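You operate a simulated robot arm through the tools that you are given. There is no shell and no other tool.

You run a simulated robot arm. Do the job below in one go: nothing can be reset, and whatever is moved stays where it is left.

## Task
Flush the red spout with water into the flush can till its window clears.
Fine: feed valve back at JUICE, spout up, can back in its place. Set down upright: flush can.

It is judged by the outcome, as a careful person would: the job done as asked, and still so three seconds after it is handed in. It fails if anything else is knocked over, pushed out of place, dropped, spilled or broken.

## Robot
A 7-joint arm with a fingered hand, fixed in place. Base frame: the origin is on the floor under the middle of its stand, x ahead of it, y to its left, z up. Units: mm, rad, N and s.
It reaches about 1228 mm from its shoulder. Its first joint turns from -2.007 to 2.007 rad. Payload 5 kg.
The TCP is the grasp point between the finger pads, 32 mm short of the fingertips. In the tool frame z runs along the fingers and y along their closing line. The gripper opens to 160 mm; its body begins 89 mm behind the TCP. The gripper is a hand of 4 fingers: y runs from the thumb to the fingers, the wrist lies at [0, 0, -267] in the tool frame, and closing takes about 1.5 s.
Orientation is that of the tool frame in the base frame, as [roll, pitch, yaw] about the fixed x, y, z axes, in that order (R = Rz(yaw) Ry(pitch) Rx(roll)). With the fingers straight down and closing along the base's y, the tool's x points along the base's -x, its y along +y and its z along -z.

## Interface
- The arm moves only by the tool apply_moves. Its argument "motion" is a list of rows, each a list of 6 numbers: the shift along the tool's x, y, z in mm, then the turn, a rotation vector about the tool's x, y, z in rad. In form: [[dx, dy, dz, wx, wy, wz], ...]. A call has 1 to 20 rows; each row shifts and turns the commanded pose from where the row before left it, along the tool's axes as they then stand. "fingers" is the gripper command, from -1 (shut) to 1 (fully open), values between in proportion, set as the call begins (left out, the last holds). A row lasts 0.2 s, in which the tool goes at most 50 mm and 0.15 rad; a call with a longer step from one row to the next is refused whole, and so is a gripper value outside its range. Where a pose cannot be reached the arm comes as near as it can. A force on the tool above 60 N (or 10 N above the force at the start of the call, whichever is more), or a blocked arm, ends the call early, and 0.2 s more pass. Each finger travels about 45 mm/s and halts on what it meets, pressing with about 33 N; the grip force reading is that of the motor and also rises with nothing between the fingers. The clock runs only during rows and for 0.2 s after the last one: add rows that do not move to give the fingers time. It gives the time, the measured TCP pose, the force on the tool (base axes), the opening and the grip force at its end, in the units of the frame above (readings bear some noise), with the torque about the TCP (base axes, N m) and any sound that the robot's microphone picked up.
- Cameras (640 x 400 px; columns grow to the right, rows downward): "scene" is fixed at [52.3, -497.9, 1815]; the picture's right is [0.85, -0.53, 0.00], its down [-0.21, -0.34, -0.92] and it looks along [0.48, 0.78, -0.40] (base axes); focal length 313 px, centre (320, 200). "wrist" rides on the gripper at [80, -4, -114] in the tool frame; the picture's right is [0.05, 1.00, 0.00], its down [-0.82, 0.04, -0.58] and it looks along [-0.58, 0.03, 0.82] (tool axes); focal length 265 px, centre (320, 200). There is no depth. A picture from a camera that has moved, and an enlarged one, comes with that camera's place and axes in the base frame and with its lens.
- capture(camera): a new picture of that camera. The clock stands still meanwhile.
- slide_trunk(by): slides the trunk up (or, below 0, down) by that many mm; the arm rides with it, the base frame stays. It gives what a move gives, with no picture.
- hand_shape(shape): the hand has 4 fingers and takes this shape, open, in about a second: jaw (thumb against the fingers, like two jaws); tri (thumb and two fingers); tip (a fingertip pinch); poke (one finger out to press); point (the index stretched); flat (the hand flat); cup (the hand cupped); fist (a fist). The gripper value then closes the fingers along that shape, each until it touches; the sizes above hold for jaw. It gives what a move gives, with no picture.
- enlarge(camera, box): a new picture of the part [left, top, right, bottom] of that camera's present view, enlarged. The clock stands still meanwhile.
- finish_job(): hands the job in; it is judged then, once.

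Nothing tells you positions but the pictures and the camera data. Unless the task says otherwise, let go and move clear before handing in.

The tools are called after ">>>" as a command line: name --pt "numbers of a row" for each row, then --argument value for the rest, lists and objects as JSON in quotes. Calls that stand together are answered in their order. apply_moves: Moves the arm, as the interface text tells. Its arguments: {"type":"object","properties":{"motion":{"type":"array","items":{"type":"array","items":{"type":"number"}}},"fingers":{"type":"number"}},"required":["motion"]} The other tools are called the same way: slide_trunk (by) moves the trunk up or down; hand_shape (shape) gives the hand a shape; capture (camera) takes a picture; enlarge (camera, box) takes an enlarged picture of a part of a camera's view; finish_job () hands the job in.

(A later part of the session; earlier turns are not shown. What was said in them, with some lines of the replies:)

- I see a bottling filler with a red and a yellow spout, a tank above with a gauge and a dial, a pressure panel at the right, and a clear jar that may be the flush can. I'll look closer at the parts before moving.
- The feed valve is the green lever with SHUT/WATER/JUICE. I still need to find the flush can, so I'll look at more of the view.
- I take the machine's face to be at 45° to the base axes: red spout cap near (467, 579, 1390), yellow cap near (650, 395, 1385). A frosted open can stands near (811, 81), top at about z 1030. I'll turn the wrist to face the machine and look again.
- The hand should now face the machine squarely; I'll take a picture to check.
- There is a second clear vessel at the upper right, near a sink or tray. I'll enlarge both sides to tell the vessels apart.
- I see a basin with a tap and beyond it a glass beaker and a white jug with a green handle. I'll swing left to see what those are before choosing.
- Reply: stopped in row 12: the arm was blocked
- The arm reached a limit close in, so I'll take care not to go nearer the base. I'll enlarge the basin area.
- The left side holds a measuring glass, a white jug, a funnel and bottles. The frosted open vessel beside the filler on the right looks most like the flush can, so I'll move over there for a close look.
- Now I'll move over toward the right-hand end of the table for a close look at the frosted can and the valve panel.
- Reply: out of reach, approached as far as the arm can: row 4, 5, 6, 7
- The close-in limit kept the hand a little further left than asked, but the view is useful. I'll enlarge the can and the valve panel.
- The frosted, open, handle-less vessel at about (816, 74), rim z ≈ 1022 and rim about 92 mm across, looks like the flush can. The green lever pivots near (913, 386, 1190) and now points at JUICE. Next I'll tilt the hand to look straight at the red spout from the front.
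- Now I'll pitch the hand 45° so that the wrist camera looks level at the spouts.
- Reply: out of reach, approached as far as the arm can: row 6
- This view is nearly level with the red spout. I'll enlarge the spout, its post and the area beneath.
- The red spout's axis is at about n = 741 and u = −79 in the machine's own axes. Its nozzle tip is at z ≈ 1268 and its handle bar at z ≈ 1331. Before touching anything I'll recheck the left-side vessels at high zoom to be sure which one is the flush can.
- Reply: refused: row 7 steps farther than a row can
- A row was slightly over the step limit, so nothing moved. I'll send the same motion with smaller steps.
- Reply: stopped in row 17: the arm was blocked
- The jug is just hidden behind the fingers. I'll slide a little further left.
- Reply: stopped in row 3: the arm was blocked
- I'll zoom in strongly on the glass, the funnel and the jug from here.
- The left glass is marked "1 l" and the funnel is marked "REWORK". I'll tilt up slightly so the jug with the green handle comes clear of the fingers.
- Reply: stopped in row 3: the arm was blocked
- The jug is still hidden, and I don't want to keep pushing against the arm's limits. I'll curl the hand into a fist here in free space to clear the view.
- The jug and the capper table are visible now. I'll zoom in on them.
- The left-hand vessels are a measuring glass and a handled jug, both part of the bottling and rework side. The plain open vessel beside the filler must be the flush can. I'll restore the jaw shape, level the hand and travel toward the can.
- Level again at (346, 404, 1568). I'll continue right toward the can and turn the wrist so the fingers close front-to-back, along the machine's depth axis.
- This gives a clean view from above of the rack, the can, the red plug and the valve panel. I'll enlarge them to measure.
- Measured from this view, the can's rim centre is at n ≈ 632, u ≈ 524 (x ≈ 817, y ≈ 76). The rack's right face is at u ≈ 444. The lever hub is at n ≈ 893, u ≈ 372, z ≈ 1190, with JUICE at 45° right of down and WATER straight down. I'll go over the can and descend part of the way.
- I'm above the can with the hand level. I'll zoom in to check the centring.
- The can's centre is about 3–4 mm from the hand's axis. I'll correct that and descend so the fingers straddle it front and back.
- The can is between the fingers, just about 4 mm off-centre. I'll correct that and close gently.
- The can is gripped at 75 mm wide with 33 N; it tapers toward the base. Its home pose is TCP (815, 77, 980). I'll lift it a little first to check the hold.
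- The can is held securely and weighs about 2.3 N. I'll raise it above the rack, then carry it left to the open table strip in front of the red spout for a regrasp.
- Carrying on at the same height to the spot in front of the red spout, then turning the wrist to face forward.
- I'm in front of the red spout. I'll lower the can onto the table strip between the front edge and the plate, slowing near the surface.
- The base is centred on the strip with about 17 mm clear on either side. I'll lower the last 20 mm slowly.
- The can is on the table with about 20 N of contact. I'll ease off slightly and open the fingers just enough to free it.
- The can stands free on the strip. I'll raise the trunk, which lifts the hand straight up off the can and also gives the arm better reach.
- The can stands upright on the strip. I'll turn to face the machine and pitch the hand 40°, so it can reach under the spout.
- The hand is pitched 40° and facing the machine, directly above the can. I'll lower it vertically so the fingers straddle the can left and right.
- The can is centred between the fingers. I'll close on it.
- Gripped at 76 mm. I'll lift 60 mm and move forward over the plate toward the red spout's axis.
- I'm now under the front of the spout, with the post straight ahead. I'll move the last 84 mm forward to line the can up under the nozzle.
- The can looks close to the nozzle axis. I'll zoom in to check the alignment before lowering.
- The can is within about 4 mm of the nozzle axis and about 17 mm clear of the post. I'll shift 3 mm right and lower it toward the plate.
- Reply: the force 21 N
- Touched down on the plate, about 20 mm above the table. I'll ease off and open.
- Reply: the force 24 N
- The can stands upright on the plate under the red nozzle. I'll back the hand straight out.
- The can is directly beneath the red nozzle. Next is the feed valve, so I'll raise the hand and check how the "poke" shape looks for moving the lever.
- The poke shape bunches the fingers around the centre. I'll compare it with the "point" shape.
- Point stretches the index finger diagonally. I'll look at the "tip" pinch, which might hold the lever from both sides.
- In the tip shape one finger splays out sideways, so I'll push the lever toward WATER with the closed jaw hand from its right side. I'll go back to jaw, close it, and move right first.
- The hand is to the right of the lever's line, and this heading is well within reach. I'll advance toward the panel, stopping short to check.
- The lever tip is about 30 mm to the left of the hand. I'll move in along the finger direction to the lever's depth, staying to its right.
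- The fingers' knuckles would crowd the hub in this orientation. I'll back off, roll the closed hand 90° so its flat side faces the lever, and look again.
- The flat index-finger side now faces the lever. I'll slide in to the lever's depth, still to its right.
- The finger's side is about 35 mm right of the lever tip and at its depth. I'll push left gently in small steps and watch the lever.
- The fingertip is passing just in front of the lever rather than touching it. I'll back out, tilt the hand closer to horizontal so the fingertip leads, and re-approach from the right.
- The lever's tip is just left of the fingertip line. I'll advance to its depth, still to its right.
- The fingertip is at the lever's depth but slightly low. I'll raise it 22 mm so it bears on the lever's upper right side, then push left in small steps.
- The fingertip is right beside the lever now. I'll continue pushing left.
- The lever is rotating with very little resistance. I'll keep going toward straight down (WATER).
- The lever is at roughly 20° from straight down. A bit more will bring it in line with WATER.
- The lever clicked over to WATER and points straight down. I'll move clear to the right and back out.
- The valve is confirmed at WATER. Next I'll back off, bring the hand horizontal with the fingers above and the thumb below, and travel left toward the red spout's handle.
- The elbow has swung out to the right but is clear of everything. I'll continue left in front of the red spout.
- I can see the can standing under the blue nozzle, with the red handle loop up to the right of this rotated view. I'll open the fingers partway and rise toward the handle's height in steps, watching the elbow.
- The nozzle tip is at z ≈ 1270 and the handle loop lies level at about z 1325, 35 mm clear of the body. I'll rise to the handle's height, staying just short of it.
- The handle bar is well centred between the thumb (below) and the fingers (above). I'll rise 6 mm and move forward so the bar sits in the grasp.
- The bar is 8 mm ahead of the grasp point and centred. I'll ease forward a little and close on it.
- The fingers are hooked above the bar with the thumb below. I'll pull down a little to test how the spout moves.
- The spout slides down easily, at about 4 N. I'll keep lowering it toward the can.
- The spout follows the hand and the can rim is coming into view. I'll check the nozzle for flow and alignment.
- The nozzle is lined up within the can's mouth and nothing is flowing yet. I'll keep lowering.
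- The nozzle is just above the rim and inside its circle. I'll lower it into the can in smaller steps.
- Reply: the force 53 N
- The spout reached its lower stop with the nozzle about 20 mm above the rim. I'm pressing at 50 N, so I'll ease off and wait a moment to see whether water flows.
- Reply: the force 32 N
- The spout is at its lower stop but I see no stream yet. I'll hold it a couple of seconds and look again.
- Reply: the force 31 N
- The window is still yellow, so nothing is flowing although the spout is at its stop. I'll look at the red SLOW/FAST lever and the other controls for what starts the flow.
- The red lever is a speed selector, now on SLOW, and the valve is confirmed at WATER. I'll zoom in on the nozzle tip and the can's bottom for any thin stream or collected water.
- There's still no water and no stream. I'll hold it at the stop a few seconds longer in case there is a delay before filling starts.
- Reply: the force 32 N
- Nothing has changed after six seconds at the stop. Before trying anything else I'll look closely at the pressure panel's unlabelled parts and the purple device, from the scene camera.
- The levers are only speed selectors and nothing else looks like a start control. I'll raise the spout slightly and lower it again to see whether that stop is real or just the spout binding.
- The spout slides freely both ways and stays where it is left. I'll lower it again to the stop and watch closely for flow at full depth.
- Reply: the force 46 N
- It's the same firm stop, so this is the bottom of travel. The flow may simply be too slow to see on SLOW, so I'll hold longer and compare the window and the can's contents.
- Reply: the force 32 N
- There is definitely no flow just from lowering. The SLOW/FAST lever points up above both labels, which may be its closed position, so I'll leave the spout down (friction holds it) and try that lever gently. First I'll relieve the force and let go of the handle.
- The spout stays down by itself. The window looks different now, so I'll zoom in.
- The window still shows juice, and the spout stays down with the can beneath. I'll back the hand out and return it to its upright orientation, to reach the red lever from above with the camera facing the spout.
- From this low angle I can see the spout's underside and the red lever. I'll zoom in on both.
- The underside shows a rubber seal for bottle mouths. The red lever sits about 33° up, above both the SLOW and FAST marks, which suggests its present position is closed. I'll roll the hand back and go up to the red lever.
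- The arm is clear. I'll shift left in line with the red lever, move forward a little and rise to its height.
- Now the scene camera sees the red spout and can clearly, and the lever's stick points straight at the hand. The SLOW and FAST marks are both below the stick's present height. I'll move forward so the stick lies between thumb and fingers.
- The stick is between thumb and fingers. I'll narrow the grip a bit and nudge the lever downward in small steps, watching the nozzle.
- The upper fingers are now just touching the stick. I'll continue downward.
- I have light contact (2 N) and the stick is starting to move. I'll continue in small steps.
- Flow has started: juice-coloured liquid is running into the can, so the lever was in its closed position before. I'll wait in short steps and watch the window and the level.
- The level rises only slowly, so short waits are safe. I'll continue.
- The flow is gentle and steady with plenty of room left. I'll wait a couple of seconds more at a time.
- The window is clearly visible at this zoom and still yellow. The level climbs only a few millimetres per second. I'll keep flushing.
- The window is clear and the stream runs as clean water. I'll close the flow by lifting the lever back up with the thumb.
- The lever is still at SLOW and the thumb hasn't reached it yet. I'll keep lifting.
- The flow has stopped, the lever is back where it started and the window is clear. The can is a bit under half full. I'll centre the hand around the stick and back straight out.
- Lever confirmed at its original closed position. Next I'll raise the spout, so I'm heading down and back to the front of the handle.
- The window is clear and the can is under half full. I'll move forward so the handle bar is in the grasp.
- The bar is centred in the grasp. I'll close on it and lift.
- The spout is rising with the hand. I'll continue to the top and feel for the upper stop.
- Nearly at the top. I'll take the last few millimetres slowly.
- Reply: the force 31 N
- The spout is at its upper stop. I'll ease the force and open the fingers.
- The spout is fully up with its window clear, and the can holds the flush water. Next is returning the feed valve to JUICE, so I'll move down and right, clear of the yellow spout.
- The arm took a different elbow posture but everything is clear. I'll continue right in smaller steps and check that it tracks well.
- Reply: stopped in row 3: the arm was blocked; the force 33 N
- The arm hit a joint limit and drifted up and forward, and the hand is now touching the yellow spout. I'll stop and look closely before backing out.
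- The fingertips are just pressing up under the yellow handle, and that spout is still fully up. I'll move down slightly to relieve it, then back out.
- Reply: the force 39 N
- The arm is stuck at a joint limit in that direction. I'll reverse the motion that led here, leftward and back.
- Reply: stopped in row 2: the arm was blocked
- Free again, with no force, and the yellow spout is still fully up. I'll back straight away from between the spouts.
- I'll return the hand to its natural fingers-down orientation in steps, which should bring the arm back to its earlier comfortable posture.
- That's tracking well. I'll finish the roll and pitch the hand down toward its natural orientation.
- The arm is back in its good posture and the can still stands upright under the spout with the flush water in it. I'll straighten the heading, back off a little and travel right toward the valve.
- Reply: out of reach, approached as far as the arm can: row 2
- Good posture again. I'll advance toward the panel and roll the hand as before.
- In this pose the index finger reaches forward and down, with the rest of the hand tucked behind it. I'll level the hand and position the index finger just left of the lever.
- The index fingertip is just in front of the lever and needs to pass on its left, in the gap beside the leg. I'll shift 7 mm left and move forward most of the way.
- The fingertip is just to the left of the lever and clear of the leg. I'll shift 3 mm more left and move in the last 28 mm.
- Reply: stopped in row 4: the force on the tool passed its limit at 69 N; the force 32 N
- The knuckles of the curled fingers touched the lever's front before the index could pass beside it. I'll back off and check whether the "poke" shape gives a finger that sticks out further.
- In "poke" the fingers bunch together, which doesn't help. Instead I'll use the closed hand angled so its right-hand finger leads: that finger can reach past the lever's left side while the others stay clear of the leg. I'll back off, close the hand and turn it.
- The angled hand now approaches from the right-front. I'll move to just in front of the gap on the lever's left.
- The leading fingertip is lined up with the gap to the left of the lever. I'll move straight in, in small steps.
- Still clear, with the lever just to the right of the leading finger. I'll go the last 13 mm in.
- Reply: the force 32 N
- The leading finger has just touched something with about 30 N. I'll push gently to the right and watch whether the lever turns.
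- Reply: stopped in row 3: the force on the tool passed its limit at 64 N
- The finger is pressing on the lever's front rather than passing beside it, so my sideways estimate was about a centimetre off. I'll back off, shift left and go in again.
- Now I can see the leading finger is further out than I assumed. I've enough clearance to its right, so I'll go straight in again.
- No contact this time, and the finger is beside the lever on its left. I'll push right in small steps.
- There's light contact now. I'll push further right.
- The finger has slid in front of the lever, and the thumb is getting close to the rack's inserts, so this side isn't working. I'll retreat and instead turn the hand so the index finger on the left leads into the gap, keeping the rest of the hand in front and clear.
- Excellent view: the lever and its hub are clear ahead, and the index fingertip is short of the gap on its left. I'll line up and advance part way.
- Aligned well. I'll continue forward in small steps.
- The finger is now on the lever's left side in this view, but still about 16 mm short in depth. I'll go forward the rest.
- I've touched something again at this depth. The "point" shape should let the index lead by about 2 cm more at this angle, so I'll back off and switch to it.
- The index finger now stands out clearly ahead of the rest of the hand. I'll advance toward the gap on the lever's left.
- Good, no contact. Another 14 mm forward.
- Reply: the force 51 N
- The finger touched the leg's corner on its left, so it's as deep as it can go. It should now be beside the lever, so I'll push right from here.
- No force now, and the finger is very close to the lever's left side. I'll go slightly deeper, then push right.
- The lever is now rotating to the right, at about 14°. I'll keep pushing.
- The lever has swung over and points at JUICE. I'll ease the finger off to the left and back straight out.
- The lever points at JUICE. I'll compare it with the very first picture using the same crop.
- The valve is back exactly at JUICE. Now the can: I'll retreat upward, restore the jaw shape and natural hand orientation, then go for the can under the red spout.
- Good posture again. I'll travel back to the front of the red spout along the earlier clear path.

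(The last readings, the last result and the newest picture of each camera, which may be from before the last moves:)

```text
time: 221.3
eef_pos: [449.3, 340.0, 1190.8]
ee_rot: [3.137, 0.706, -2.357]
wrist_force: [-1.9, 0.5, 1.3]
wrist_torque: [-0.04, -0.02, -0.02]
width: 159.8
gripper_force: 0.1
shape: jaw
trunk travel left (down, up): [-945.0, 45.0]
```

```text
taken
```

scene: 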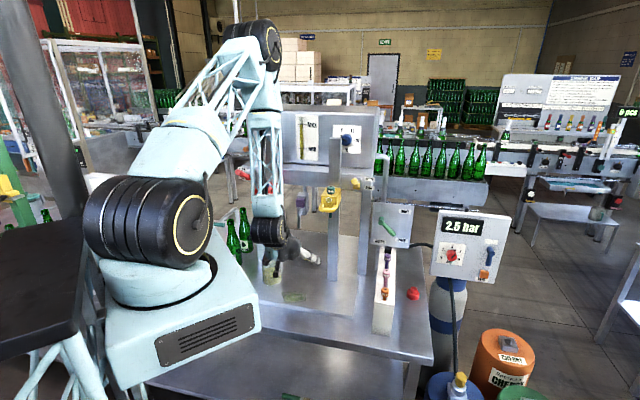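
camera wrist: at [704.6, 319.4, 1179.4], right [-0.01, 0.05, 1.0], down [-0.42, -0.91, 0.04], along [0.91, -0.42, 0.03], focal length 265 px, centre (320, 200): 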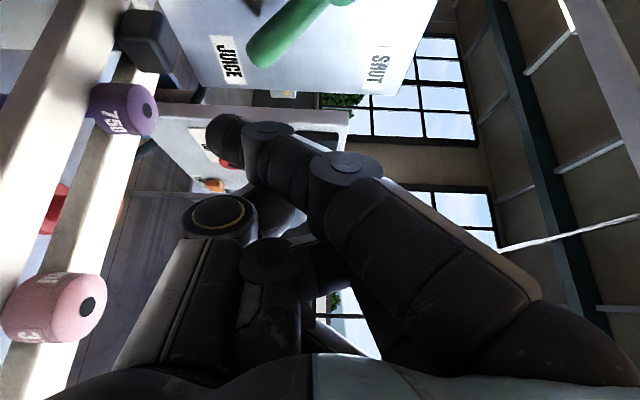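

>>> apply_moves --pt "0 39.5 0 0 0 0" --pt "0 39.5 0 0 0 0" --pt "0 39.5 0 0 0 0" --pt "0 39.5 0 0 0 0" --pt "23.8 0 27.8 0 0 0" --pt "23.8 0 27.8 0 0 0" --pt "23.8 0 27.8 0 0 0" --pt "23.8 0 27.8 0 0 0" --pt "23.8 0 27.8 0 0 0" --pt "0 0 0 0 0 0"

>>> capture --camera "wrist"

>>> capture --camera "scene"

```text
time: 223.5
eef_pos: [343.5, 450.1, 1010.0]
ee_rot: [3.136, 0.709, -2.356]
wrist_force: [-0.5, -0.2, 0.4]
wrist_torque: [0.0, -0.02, -0.02]
width: 159.9
gripper_force: 0.2
shape: jaw
trunk travel left (down, up): [-945.0, 45.0]
```

```text
taken
camera wrist: at [251.0, 350.8, 1046.2], right [-0.74, 0.68, -0.03], down [0.14, 0.2, 0.97], along [0.66, 0.71, -0.25], focal length 265 px, centre (320, 200)
```

wrist: 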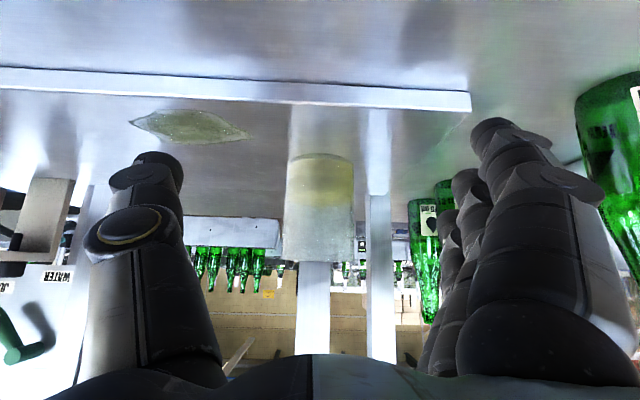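

```text
taken
```

scene: 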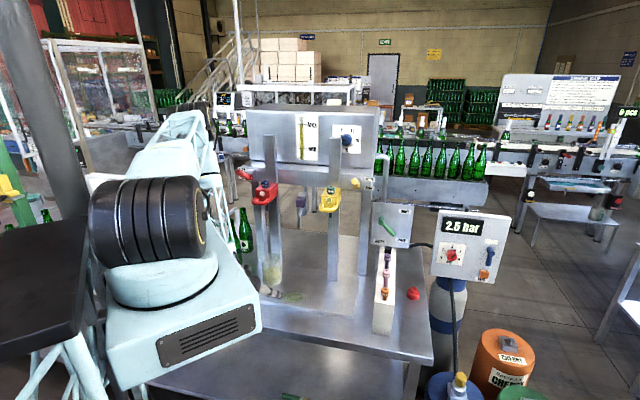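

The can is exactly where I left it, upright and holding the flush water. I'll move straight in with the fingers open on both sides.

>>> apply_moves --pt "-27.3 1 23.5 0 0 0" --pt "-27.3 1 23.5 0 0 0" --pt "-27.3 1 23.5 0 0 0" --pt "-27.3 1 23.5 0 0 0" --pt "-26 0 22.5 0 0 0" --pt "0 0 0 0 0 0"

>>> capture --camera "wrist"

```text
time: 224.9
eef_pos: [464.3, 581.1, 1008.0]
ee_rot: [3.136, 0.707, -2.355]
wrist_force: [0.2, -0.9, 0.7]
wrist_torque: [0.03, 0.04, 0.01]
width: 160.2
gripper_force: 0.0
shape: jaw
trunk travel left (down, up): [-945.0, 45.0]
```

```text
taken
camera wrist: at [372.8, 482.5, 1043.1], right [-0.74, 0.68, -0.03], down [0.14, 0.2, 0.97], along [0.66, 0.71, -0.25], focal length 265 px, centre (320, 200)
```

wrist: 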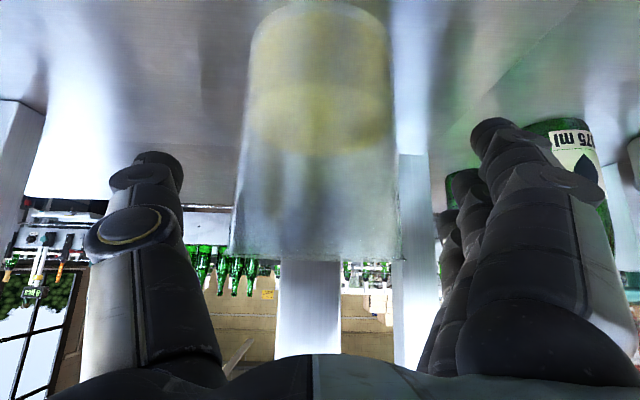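

The can is centred between the fingers. Closing now.

>>> apply_moves --pt "0 0 0 0 0 0" --pt "0 0 0 0 0 0" --pt "0 0 0 0 0 0" --pt "0 0 0 0 0 0" --pt "0 0 0 0 0 0" --pt "0 0 0 0 0 0" --pt "0 0 0 0 0 0" --pt "0 0 0 0 0 0" --pt "0 0 0 0 0 0" --fingers -0.5

>>> apply_moves --pt "-3.2 0 -3.8 0 0 0" --pt "-4.9 0 -5.7 0 0 0" --pt "-4.9 0 -5.7 0 0 0" --pt "0 0 0 0 0 0"

>>> capture --camera "wrist"

```text
time: 226.9
eef_pos: [464.3, 581.4, 1006.2]
ee_rot: [3.136, 0.707, -2.356]
wrist_force: [0.2, -0.7, 1.3]
wrist_torque: [0.05, 0.04, -0.01]
width: 75.4
gripper_force: 33.2
shape: jaw
trunk travel left (down, up): [-945.0, 45.0]
```

```text
time: 227.9
eef_pos: [465.7, 579.7, 1027.5]
ee_rot: [3.138, 0.707, -2.356]
wrist_force: [-0.5, -0.5, -1.9]
wrist_torque: [0.02, -0.01, 0.03]
width: 75.3
gripper_force: 33.1
shape: jaw
trunk travel left (down, up): [-945.0, 45.0]
```

```text
taken
camera wrist: at [374.4, 480.7, 1063.0], right [-0.74, 0.68, -0.03], down [0.15, 0.2, 0.97], along [0.66, 0.71, -0.25], focal length 265 px, centre (320, 200)
```

wrist: 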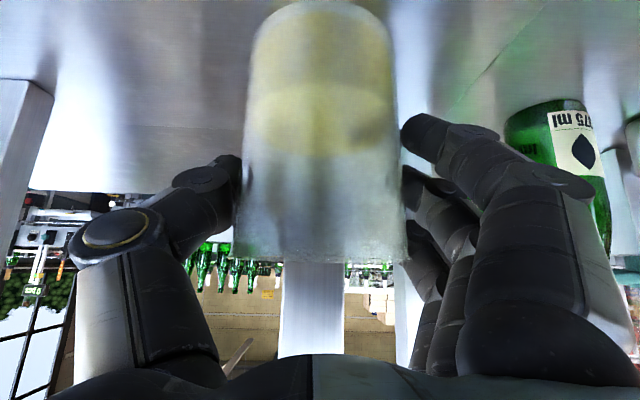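

The can is lifted cleanly and upright. I'll raise it slightly and back out slowly to the table strip.

>>> apply_moves --pt "-6.5 0 -7.6 0 0 0" --pt "-6.5 0 -7.6 0 0 0" --pt "8 0 -7 0 0 0" --pt "15.5 0 -13.3 0 0 0" --pt "15.5 0 -13.3 0 0 0" --pt "15.5 0 -13.3 0 0 0" --pt "15.5 0 -13.3 0 0 0" --pt "15.5 0 -13.3 0 0 0" --pt "15.5 0 -13.3 0 0 0" --pt "15.5 0 -13.3 0 0 0" --pt "15.5 0 -13.3 0 0 0" --pt "8 0 -7 0 0 0" --pt "0 0 0 0 0 0"

>>> capture --camera "wrist"

>>> capture --camera "scene"

```text
time: 230.7
eef_pos: [334.9, 449.0, 1046.7]
ee_rot: [3.135, 0.708, -2.358]
wrist_force: [0.2, -0.8, -0.8]
wrist_torque: [-0.02, 0.0, 0.01]
width: 75.3
gripper_force: 32.5
shape: jaw
trunk travel left (down, up): [-945.0, 45.0]
```

```text
taken
camera wrist: at [243.0, 351.2, 1082.2], right [-0.74, 0.68, -0.03], down [0.15, 0.2, 0.97], along [0.66, 0.71, -0.25], focal length 265 px, centre (320, 200)
```

wrist: 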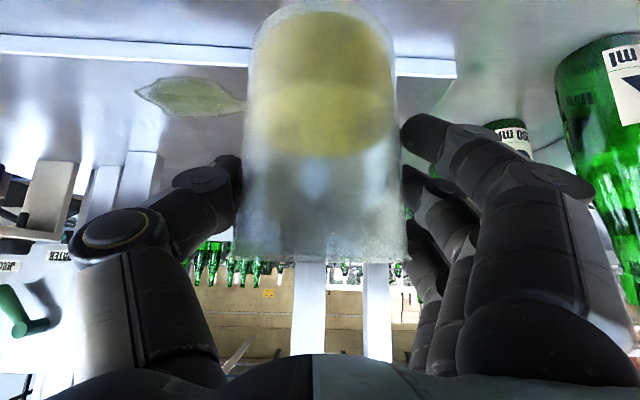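

```text
taken
```

scene: 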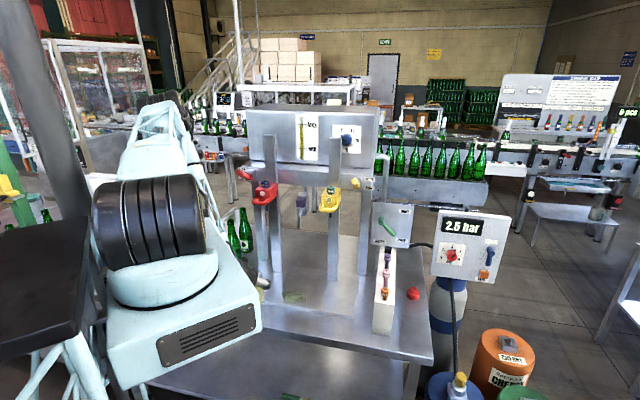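

The can is over the centre of the table strip. I'll lower it slowly.

>>> apply_moves --pt "8 0 9.5 0 0 0" --pt "8 0 9.5 0 0 0" --pt "8 0 9.5 0 0 0" --pt "6.5 0 7.6 0 0 0" --pt "3 0 3.5 0 0 0" --pt "0 0 0 0 0 0"

>>> apply_moves --pt "1.3 0 1.5 0 0 0" --pt "1.3 0 1.5 0 0 0" --pt "0 0 0 0 0 0"

```text
time: 232.1
eef_pos: [334.8, 448.9, 995.5]
ee_rot: [3.136, 0.707, -2.359]
wrist_force: [0.1, -0.2, -1.2]
wrist_torque: [0.01, 0.03, 0.03]
width: 74.9
gripper_force: 32.5
shape: jaw
trunk travel left (down, up): [-945.0, 45.0]
```

```text
time: 232.9
eef_pos: [335.2, 449.4, 991.8]
ee_rot: [3.137, 0.707, -2.355]
wrist_force: [0.4, 0.6, -2.1]
wrist_torque: [0.05, -0.01, 0.02]
width: 75.4
gripper_force: 33.5
shape: jaw
trunk travel left (down, up): [-945.0, 45.0]
```

>>> apply_moves --pt "1.3 0 1.5 0 0 0" --pt "1.3 0 1.5 0 0 0" --pt "0 0 0 0 0 0"

```text
time: 233.7
eef_pos: [335.3, 449.3, 987.8]
ee_rot: [3.135, 0.707, -2.359]
wrist_force: [0.8, 0.0, 0.0]
wrist_torque: [0.06, 0.03, 0.04]
width: 75.2
gripper_force: 33.5
shape: jaw
trunk travel left (down, up): [-945.0, 45.0]
```

>>> apply_moves --pt "0.8 0 0.9 0 0 0" --pt "0.7 0 0.8 0 0 0" --pt "0 0 0 0 0 0"

```text
time: 234.5
eef_pos: [335.4, 448.2, 986.8]
ee_rot: [3.136, 0.711, -2.358]
wrist_force: [4.3, 3.1, 20.9]
wrist_torque: [0.61, 0.48, -0.15]
width: 75.1
gripper_force: 33.2
shape: jaw
trunk travel left (down, up): [-945.0, 45.0]
```

The can is down on the strip. I'll ease off, open, and rise straight up.

>>> apply_moves --pt "-0.8 0 -0.9 0 0 0" --pt "0 0 0 0 0 0"

>>> apply_moves --pt "0 0 0 0 0 0" --pt "0 0 0 0 0 0" --pt "0 0 0 0 0 0" --pt "0 0 0 0 0 0" --pt "0 0 0 0 0 0" --pt "0 0 0 0 0 0" --pt "0 0 0 0 0 0" --fingers 1

>>> capture --camera "wrist"

```text
time: 235.1
eef_pos: [336.0, 449.9, 986.2]
ee_rot: [3.136, 0.707, -2.359]
wrist_force: [4.5, 4.1, 18.5]
wrist_torque: [0.56, 0.37, -0.24]
width: 75.0
gripper_force: 33.5
shape: jaw
trunk travel left (down, up): [-945.0, 45.0]
```

```text
time: 236.7
eef_pos: [334.8, 448.7, 986.3]
ee_rot: [3.137, 0.707, -2.355]
wrist_force: [-0.2, -0.6, 0.4]
wrist_torque: [-0.01, 0.02, -0.02]
width: 160.0
gripper_force: 0.0
shape: jaw
trunk travel left (down, up): [-945.0, 45.0]
```

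```text
taken
camera wrist: at [244.3, 349.9, 1021.7], right [-0.74, 0.68, -0.03], down [0.15, 0.2, 0.97], along [0.66, 0.71, -0.25], focal length 265 px, centre (320, 200)
```

wrist: 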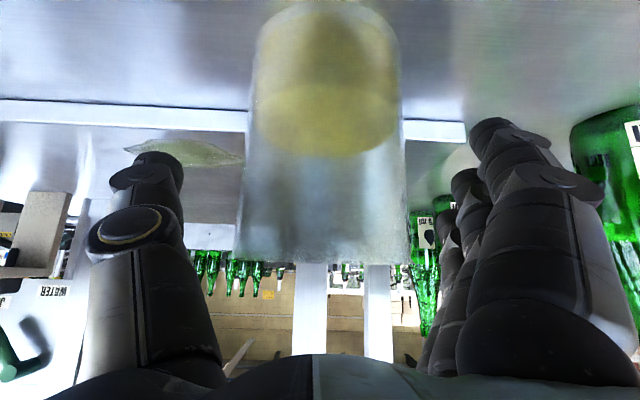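

The can stands upright on the strip. I'll rise, then bring the hand vertical and facing forward for the final carry.

>>> apply_moves --pt "-21.5 0 -25.1 0 0 0" --pt "-21.5 0 -25.1 0 0 0" --pt "-21.5 0 -25.1 0 0 0" --pt "-21.5 0 -25.1 0 0 0" --pt "-21.5 0 -25.1 0 0 0" --pt "0 0 0 0 0.118 0" --pt "0 0 0 0 0.118 0" --pt "0 0 0 0 0.118 0" --pt "0 0 0 0 0.118 0" --pt "0 0 0 0 0.118 0" --pt "0 0 0 0 0.117 0" --pt "0 0 0 0 0 0.1305" --pt "0 0 0 0 0 0.1305" --pt "0 0 0 0 0 0.1305" --pt "0 0 0 0 0 0.1305" --pt "0 0 0 0 0 0.1305" --pt "0 0 0 0 0 0.1305" --pt "0 0 0 0 0 0"

>>> capture --camera "wrist"

>>> capture --camera "scene"

```text
time: 240.5
eef_pos: [336.3, 449.3, 1150.8]
ee_rot: [3.139, -0.003, -3.138]
wrist_force: [0.4, -0.3, -1.1]
wrist_torque: [0.0, 0.01, -0.03]
width: 159.6
gripper_force: 0.1
shape: jaw
trunk travel left (down, up): [-945.0, 45.0]
```

```text
taken
camera wrist: at [256.8, 443.8, 1265.8], right [-0.05, 1.0, 0.0], down [0.82, 0.04, 0.58], along [0.57, 0.03, -0.82], focal length 265 px, centre (320, 200)
```

wrist: 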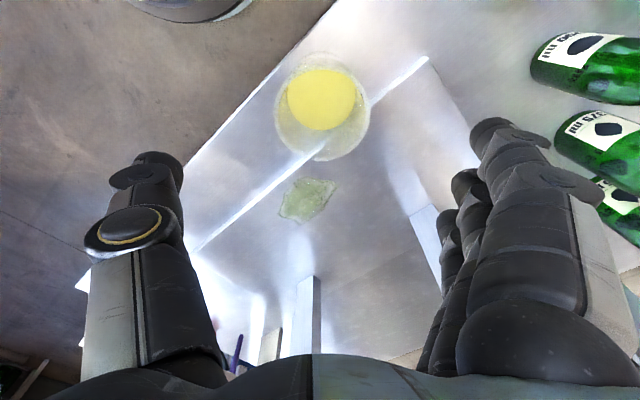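

```text
taken
```

scene: 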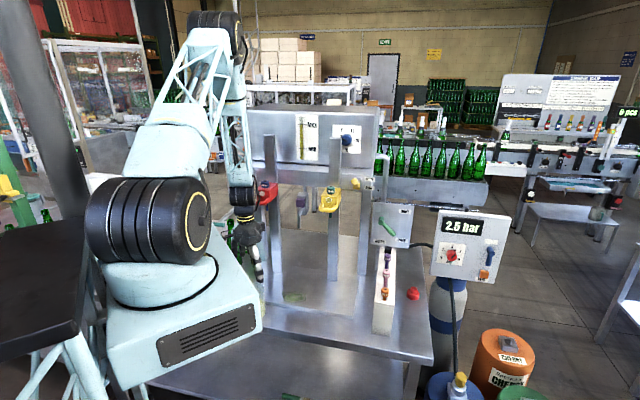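

The can is directly below the hand, centred. I'll descend around it and grip at the same height as the first time.

>>> apply_moves --pt "0 0 35 0 0 0" --pt "0 0 35 0 0 0" --pt "0 0 35 0 0 0" --pt "0 0 35 0 0 0" --pt "0 0 28 0 0 0" --pt "0 0 0 0 0 0"

>>> capture --camera "wrist"

```text
time: 241.9
eef_pos: [337.6, 447.1, 983.3]
ee_rot: [3.138, -0.003, -3.137]
wrist_force: [-0.1, -0.2, 0.0]
wrist_torque: [-0.02, -0.03, -0.01]
width: 159.9
gripper_force: 0.1
shape: jaw
trunk travel left (down, up): [-945.0, 45.0]
```

```text
taken
camera wrist: at [257.3, 443.6, 1099.7], right [-0.06, 1.0, 0.0], down [0.82, 0.04, 0.58], along [0.57, 0.04, -0.82], focal length 265 px, centre (320, 200)
```

wrist: 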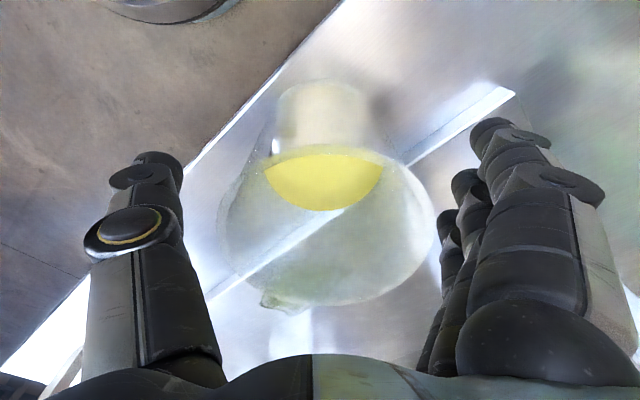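

Centred. Closing the fingers.

>>> apply_moves --pt "0 0 0 0 0 0" --pt "0 0 0 0 0 0" --pt "0 0 0 0 0 0" --pt "0 0 0 0 0 0" --pt "0 0 0 0 0 0" --pt "0 0 0 0 0 0" --pt "0 0 0 0 0 0" --pt "0 0 0 0 0 0" --pt "0 0 0 0 0 0" --fingers -0.5

>>> apply_moves --pt "0 0 -8 0 0 0" --pt "0 0 -12 0 0 0" --pt "0 0 -15 0 0 0" --pt "0 0 0 0 0 0"

>>> capture --camera "wrist"

```text
time: 243.9
eef_pos: [337.0, 448.9, 983.8]
ee_rot: [3.138, -0.002, -3.136]
wrist_force: [0.4, 0.3, 0.6]
wrist_torque: [-0.01, 0.01, 0.0]
width: 74.1
gripper_force: 32.4
shape: jaw
trunk travel left (down, up): [-945.0, 45.0]
```

```text
time: 244.9
eef_pos: [337.1, 448.1, 1018.9]
ee_rot: [3.139, -0.003, -3.136]
wrist_force: [0.6, 0.5, -0.8]
wrist_torque: [-0.02, -0.01, -0.01]
width: 73.9
gripper_force: 33.3
shape: jaw
trunk travel left (down, up): [-945.0, 45.0]
```

```text
taken
camera wrist: at [257.3, 443.9, 1133.3], right [-0.06, 1.0, 0.0], down [0.82, 0.04, 0.58], along [0.57, 0.03, -0.82], focal length 265 px, centre (320, 200)
```

wrist: 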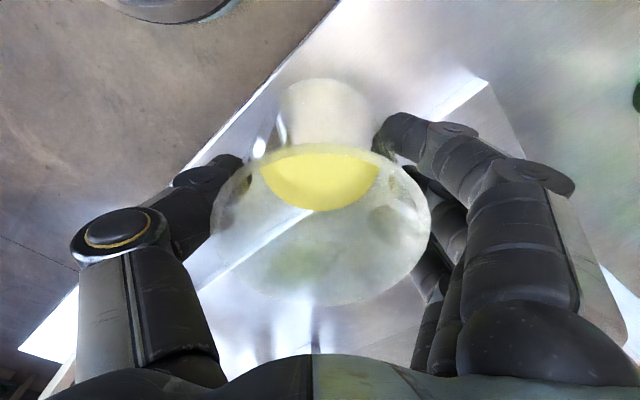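

Lifted and steady. I'll raise the can and turn the wrist on the way, moving gently because of the liquid.

>>> apply_moves --pt "0 0 -15 0 0 0" --pt "0 0 -24 0 0 0" --pt "0 0 -24 0 0 0" --pt "0 0 -24 0 0 0" --pt "0 0 -24 0 0 0" --pt "0 0 -24 0 0 0" --pt "0 0 -24 0 0 0" --pt "0 0 -24 0 0 0" --pt "6 -8 -10 0 0 0" --pt "12 -14 0 0 0 0" --pt "5 -6 0 0 0 0" --pt "0 0 0 0 0 0.131" --pt "0 0 0 0 0 0.131" --pt "0 0 0 0 0 0.131" --pt "0 0 0 0 0 0.131" --pt "0 0 0 0 0 0.131" --pt "0 0 0 0 0 0.131" --pt "0 0 0 0 0 0"

>>> capture --camera "scene"

>>> capture --camera "wrist"

```text
time: 248.7
eef_pos: [313.3, 420.5, 1210.8]
ee_rot: [-3.14, -0.002, 2.357]
wrist_force: [0.3, 0.7, -1.7]
wrist_torque: [-0.01, -0.02, -0.02]
width: 74.0
gripper_force: 33.3
shape: jaw
trunk travel left (down, up): [-945.0, 45.0]
```

```text
taken
```

scene: 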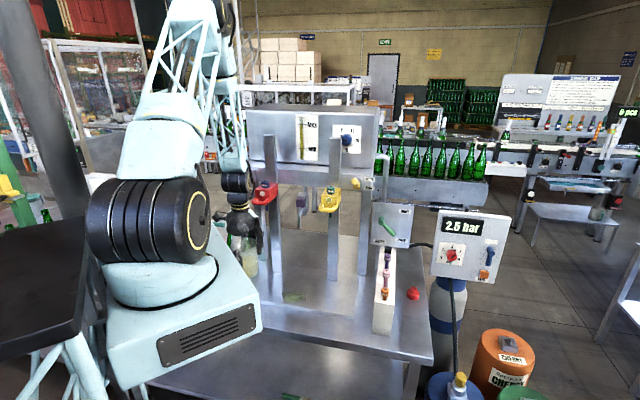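

```text
taken
camera wrist: at [254.6, 474.0, 1327.0], right [0.67, 0.74, 0.0], down [0.61, -0.55, 0.57], along [0.43, -0.38, -0.82], focal length 265 px, centre (320, 200)
```

wrist: 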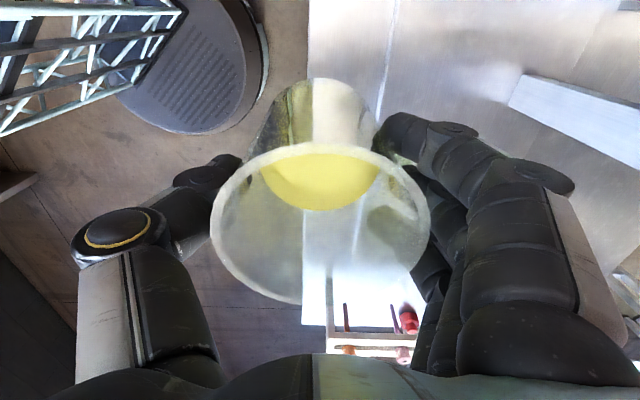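

Carrying on to the right at a gentle pace, a little higher to clear the rack.

>>> apply_moves --pt "-12 0 -5 0 0 0" --pt "-22 0 -5 0 0 0" --pt "-28 0 -5 0 0 0" --pt "-28 0 -5 0 0 0" --pt "-28 0 0 0 0 0" --pt "-28 0 0 0 0 0" --pt "-28 0 0 0 0 0" --pt "-28 0 0 0 0 0" --pt "-28 0 0 0 0 0" --pt "-28 0 0 0 0 0" --pt "-28 0 0 0 0 0" --pt "-28 0 0 0 0 0" --pt "-28 0 0 0 0 0" --pt "-28 0 0 0 0 0" --pt "-22 0 0 0 0 0" --pt "-12 0 0 0 0 0" --pt "0 0 0 0 0 0"

>>> capture --camera "scene"

```text
time: 252.3
eef_pos: [600.8, 136.7, 1230.0]
ee_rot: [-3.14, -0.002, 2.359]
wrist_force: [-0.5, -0.4, -1.7]
wrist_torque: [0.02, 0.0, 0.0]
width: 73.6
gripper_force: 32.5
shape: jaw
trunk travel left (down, up): [-945.0, 45.0]
```

```text
taken
```

scene: 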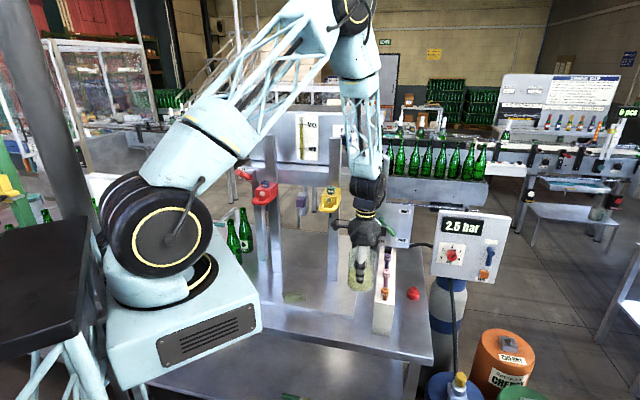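

>>> apply_moves --pt "-12 6 0 0 0 0" --pt "-22 11 0 0 0 0" --pt "-25 14 0 0 0 0" --pt "-25 14 0 0 0 0" --pt "-25 14 0 0 0 0" --pt "-25 14 0 0 0 0" --pt "-25 14 0 0 0 0" --pt "-22 13 0 0 0 0" --pt "-13 9 0 0 0 0" --pt "0 0 0 0 0 0"

>>> capture --camera "wrist"

>>> capture --camera "scene"

```text
time: 254.5
eef_pos: [815.1, 76.2, 1230.4]
ee_rot: [-3.141, -0.004, 2.359]
wrist_force: [-0.3, -0.1, -1.3]
wrist_torque: [0.01, 0.0, -0.03]
width: 73.5
gripper_force: 33.1
shape: jaw
trunk travel left (down, up): [-945.0, 45.0]
```

```text
taken
camera wrist: at [756.9, 128.6, 1346.4], right [0.67, 0.74, 0.0], down [0.61, -0.55, 0.57], along [0.43, -0.38, -0.82], focal length 265 px, centre (320, 200)
```

wrist: 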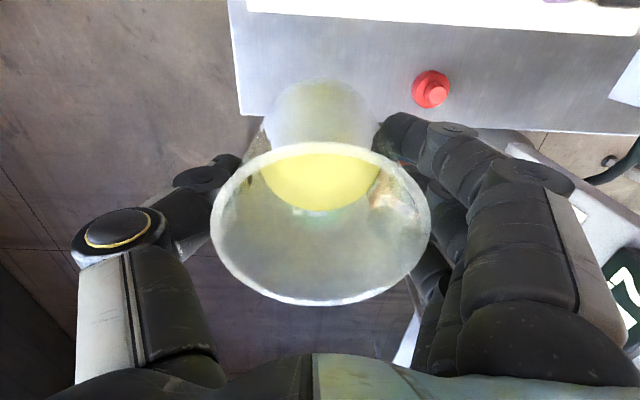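

```text
taken
```

scene: 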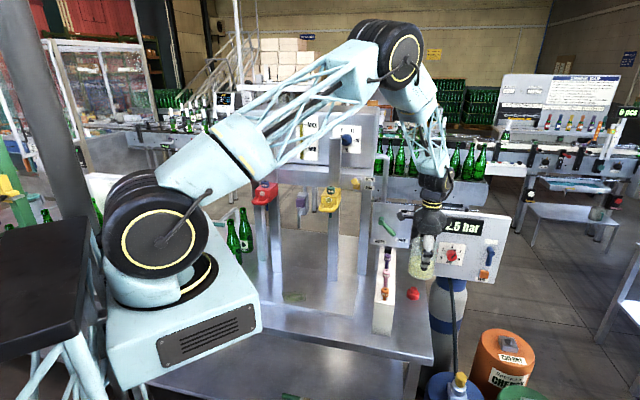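

The can is above its original spot. I'll lower it steadily, slowing near the table.

>>> apply_moves --pt "0 0 12 0 0 0" --pt "0 0 24 0 0 0" --pt "0 0 28 0 0 0" --pt "0 0 28 0 0 0" --pt "0 0 28 0 0 0" --pt "0 0 28 0 0 0" --pt "0 0 28 0 0 0" --pt "0 0 24 0 0 0" --pt "0 0 18 0 0 0" --pt "0 0 10 0 0 0" --pt "0 0 0 0 0 0"

>>> capture --camera "wrist"

>>> enlarge --camera "scene" --box '[365, 250, 465, 350]'

```text
time: 256.9
eef_pos: [813.7, 74.9, 1001.5]
ee_rot: [-3.14, -0.003, 2.361]
wrist_force: [0.2, 0.1, -1.4]
wrist_torque: [-0.01, -0.01, 0.0]
width: 73.8
gripper_force: 33.1
shape: jaw
trunk travel left (down, up): [-945.0, 45.0]
```

```text
taken
camera wrist: at [754.8, 128.6, 1117.5], right [0.67, 0.74, 0.0], down [0.61, -0.55, 0.57], along [0.43, -0.38, -0.82], focal length 265 px, centre (320, 200)
```

wrist: 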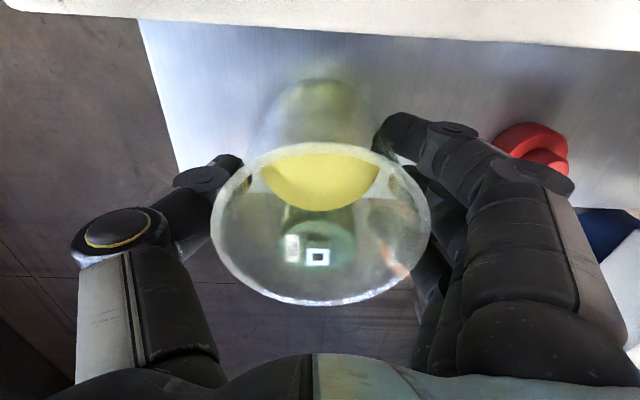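

```text
4.00 times, centred on (415, 300) of scene
camera zoom: at [52.3, -497.9, 1815.0], right [0.85, -0.53, 0.0], down [-0.21, -0.34, -0.92], along [0.48, 0.78, -0.4], focal length 1252 px, centre (-60, -200)
```

zoom: 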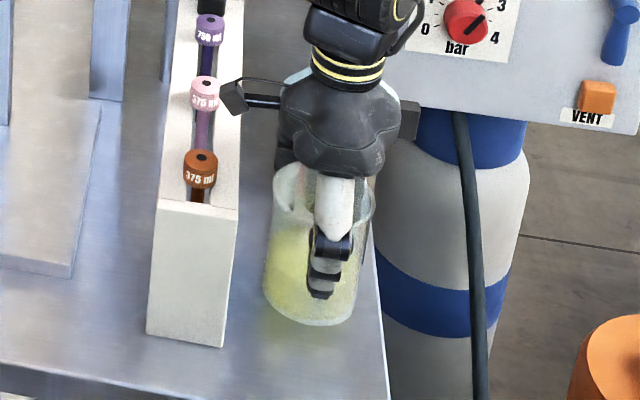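

Aligned within 2–3 mm. I'll correct that and set it down gently.

>>> apply_moves --pt "0 2.5 5 0 0 0" --pt "0 0 5 0 0 0" --pt "0 0 3 0 0 0" --pt "0 0 0 0 0 0"

>>> apply_moves --pt "0 0 2 0 0 0" --pt "0 0 1.5 0 0 0" --pt "0 0 0 0 0 0"

```text
time: 257.9
eef_pos: [814.7, 78.5, 987.6]
ee_rot: [-3.14, -0.004, 2.361]
wrist_force: [-0.3, 0.0, -1.3]
wrist_torque: [-0.03, 0.0, 0.02]
width: 73.8
gripper_force: 32.8
shape: jaw
trunk travel left (down, up): [-945.0, 45.0]
```

```text
time: 258.7
eef_pos: [816.5, 79.5, 985.1]
ee_rot: [-3.14, -0.004, 2.36]
wrist_force: [-0.3, 0.2, -1.2]
wrist_torque: [-0.01, -0.01, 0.02]
width: 73.5
gripper_force: 33.1
shape: jaw
trunk travel left (down, up): [-945.0, 45.0]
```

>>> apply_moves --pt "0 -2 1.2 0 0 0" --pt "0 0 1 0 0 0" --pt "0 0 0 0 0 0"

```text
time: 259.5
eef_pos: [814.1, 77.1, 984.2]
ee_rot: [3.139, -0.002, 2.36]
wrist_force: [3.2, 0.9, 7.6]
wrist_torque: [0.13, -0.22, -0.02]
width: 73.4
gripper_force: 32.4
shape: jaw
trunk travel left (down, up): [-945.0, 45.0]
```

The can is resting on the table at its original spot. I'll open the fingers.

>>> apply_moves --pt "0 0 0 0 0 0" --pt "0 0 0 0 0 0" --pt "0 0 0 0 0 0" --pt "0 0 0 0 0 0" --pt "0 0 0 0 0 0" --pt "0 0 0 0 0 0" --pt "0 0 0 0 0 0" --fingers 1

>>> capture --camera "wrist"

```text
time: 261.1
eef_pos: [813.5, 77.0, 983.1]
ee_rot: [-3.141, -0.003, 2.359]
wrist_force: [-0.6, 0.4, 0.6]
wrist_torque: [-0.01, -0.01, -0.01]
width: 159.8
gripper_force: 0.0
shape: jaw
trunk travel left (down, up): [-945.0, 45.0]
```

```text
taken
camera wrist: at [754.9, 130.9, 1098.3], right [0.67, 0.74, 0.0], down [0.61, -0.55, 0.57], along [0.43, -0.38, -0.82], focal length 265 px, centre (320, 200)
```

wrist: 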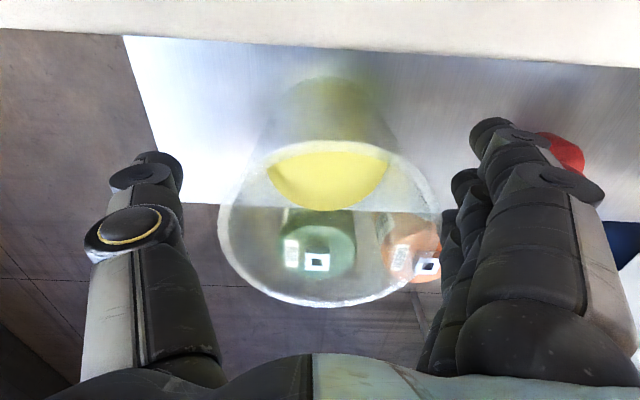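

The can is released and upright. I'll rise straight up and clear.

>>> apply_moves --pt "0 0 -20 0 0 0" --pt "0 0 -35 0 0 0" --pt "0 0 -40 0 0 0" --pt "0 0 -40 0 0 0" --pt "0 0 -40 0 0 0" --pt "0 0 -40 0 0 0" --pt "0 0 -40 0 0 0" --pt "0 0 0 0 0 0"

>>> capture --camera "scene"

>>> capture --camera "wrist"

>>> enlarge --camera "scene" --box '[365, 270, 445, 340]'

```text
time: 262.9
eef_pos: [816.9, 72.4, 1234.9]
ee_rot: [3.142, -0.004, 2.361]
wrist_force: [-1.0, -0.7, -1.0]
wrist_torque: [0.01, 0.0, 0.02]
width: 159.8
gripper_force: 0.0
shape: jaw
trunk travel left (down, up): [-945.0, 45.0]
```

```text
taken
```

scene: 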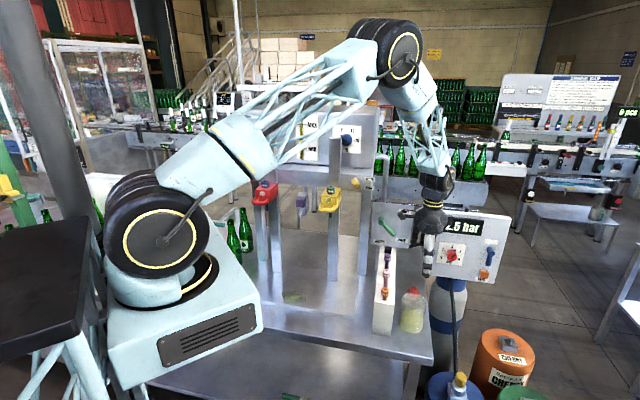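

```text
taken
camera wrist: at [757.5, 125.7, 1349.8], right [0.67, 0.74, 0.0], down [0.61, -0.55, 0.57], along [0.43, -0.38, -0.82], focal length 265 px, centre (320, 200)
```

wrist: 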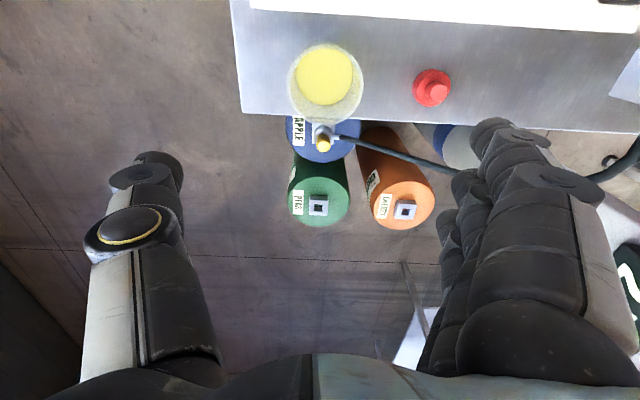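

```text
5.71 times, centred on (405, 305) of scene
camera zoom: at [52.3, -497.9, 1815.0], right [0.85, -0.53, 0.0], down [-0.21, -0.34, -0.92], along [0.48, 0.78, -0.4], focal length 1789 px, centre (-166, -400)
```

zoom: 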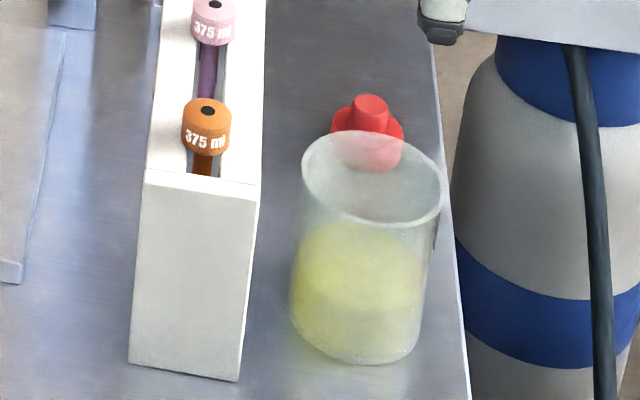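

The can is back within about a centimetre of where it was, upright. Now I'll verify everything else: spouts, levers, valve, rack inserts and bottles.

>>> apply_moves --pt "0 0 -45 0 0 0" --pt "0 0 -45 0 0 0" --pt "0 0 -45 0 0 0" --pt "0 0 -45 0 0 0" --pt "0 0 -45 0 0 0"

>>> enlarge --camera "scene" --box '[220, 150, 340, 225]'

>>> enlarge --camera "scene" --box '[350, 180, 530, 340]'

>>> enlarge --camera "scene" --box '[190, 200, 370, 340]'

>>> capture --camera "wrist"

```text
time: 264.1
eef_pos: [814.4, 74.8, 1463.1]
ee_rot: [3.14, -0.005, 2.358]
wrist_force: [-0.2, 0.6, 0.5]
wrist_torque: [-0.05, -0.01, -0.01]
width: 160.1
gripper_force: 0.0
shape: jaw
trunk travel left (down, up): [-945.0, 45.0]
```

```text
5.33 times, centred on (280, 188) of scene
camera zoom: at [52.3, -497.9, 1815.0], right [0.85, -0.53, 0.0], down [-0.21, -0.34, -0.92], along [0.48, 0.78, -0.4], focal length 1669 px, centre (533, 267)
```

zoom: 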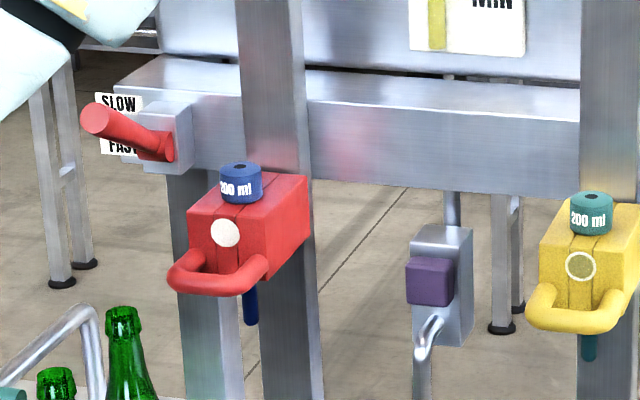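

```text
2.50 times, centred on (440, 260) of scene
camera zoom: at [52.3, -497.9, 1815.0], right [0.85, -0.53, 0.0], down [-0.21, -0.34, -0.92], along [0.48, 0.78, -0.4], focal length 782 px, centre (20, 50)
```

zoom: 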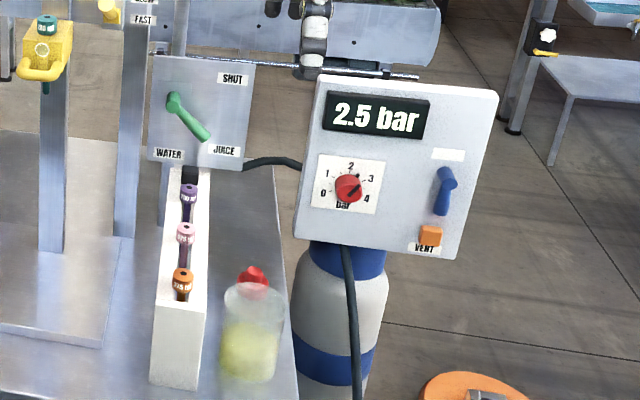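

```text
2.86 times, centred on (280, 270) of scene
camera zoom: at [52.3, -497.9, 1815.0], right [0.85, -0.53, 0.0], down [-0.21, -0.34, -0.92], along [0.48, 0.78, -0.4], focal length 894 px, centre (434, 0)
```

zoom: 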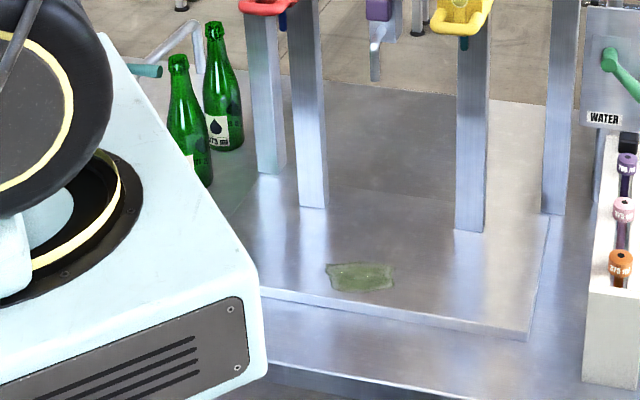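

```text
taken
camera wrist: at [755.1, 127.3, 1576.6], right [0.67, 0.74, 0.0], down [0.61, -0.55, 0.57], along [0.43, -0.38, -0.82], focal length 265 px, centre (320, 200)
```

wrist: 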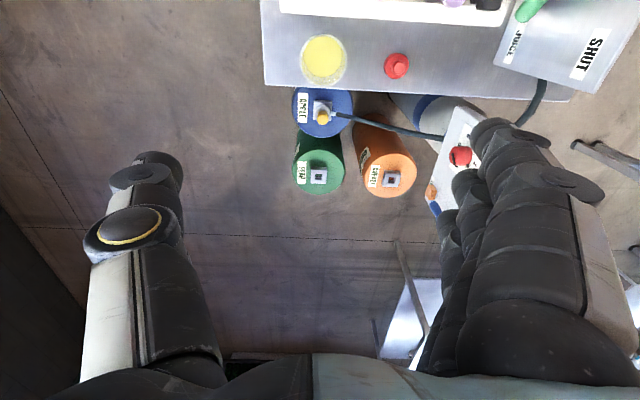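

All checks pass:
- The red spout is fully up with a clear window.
- The feed valve is at JUICE, and the red lever is back in its original closed position.
- The yellow spout, inserts and bottles look untouched.
- The flush can stands upright in its place, about 1 cm from its exact starting spot.

The hand is clear, so I'm handing in.

>>> finish_job

```text
The job is handed in.
```

The red spout is flushed: water ran through it into the flush can until its window showed clear, and I've handed the job in.

- **Spout:** it is back up at its upper stop, with the window clear.
- **Feed valve:** it is back at JUICE, matching the first picture.
- **Flush can:** it stands upright in its place, released, about 1 cm from its exact starting spot. It is a bit under half full of the flush liquid.
- **Red SLOW/FAST lever:** lowering the spout alone did not start the flow, so I moved this lever to SLOW for the flush. It is back in its original closed position.
- **Yellow spout:** on the way to the valve the arm hit a joint limit and the hand pressed up under the yellow spout's handle, about 35 N at most. That spout stayed fully up and matches the first picture.
- **Valve lever:** returning it took several tries, and the fingers bumped the lever and the nearby frame leg. The force limit tripped twice, just under 70 N. I saw no damage.

I saw no spills, and nothing else was knocked over or moved in the views I checked.
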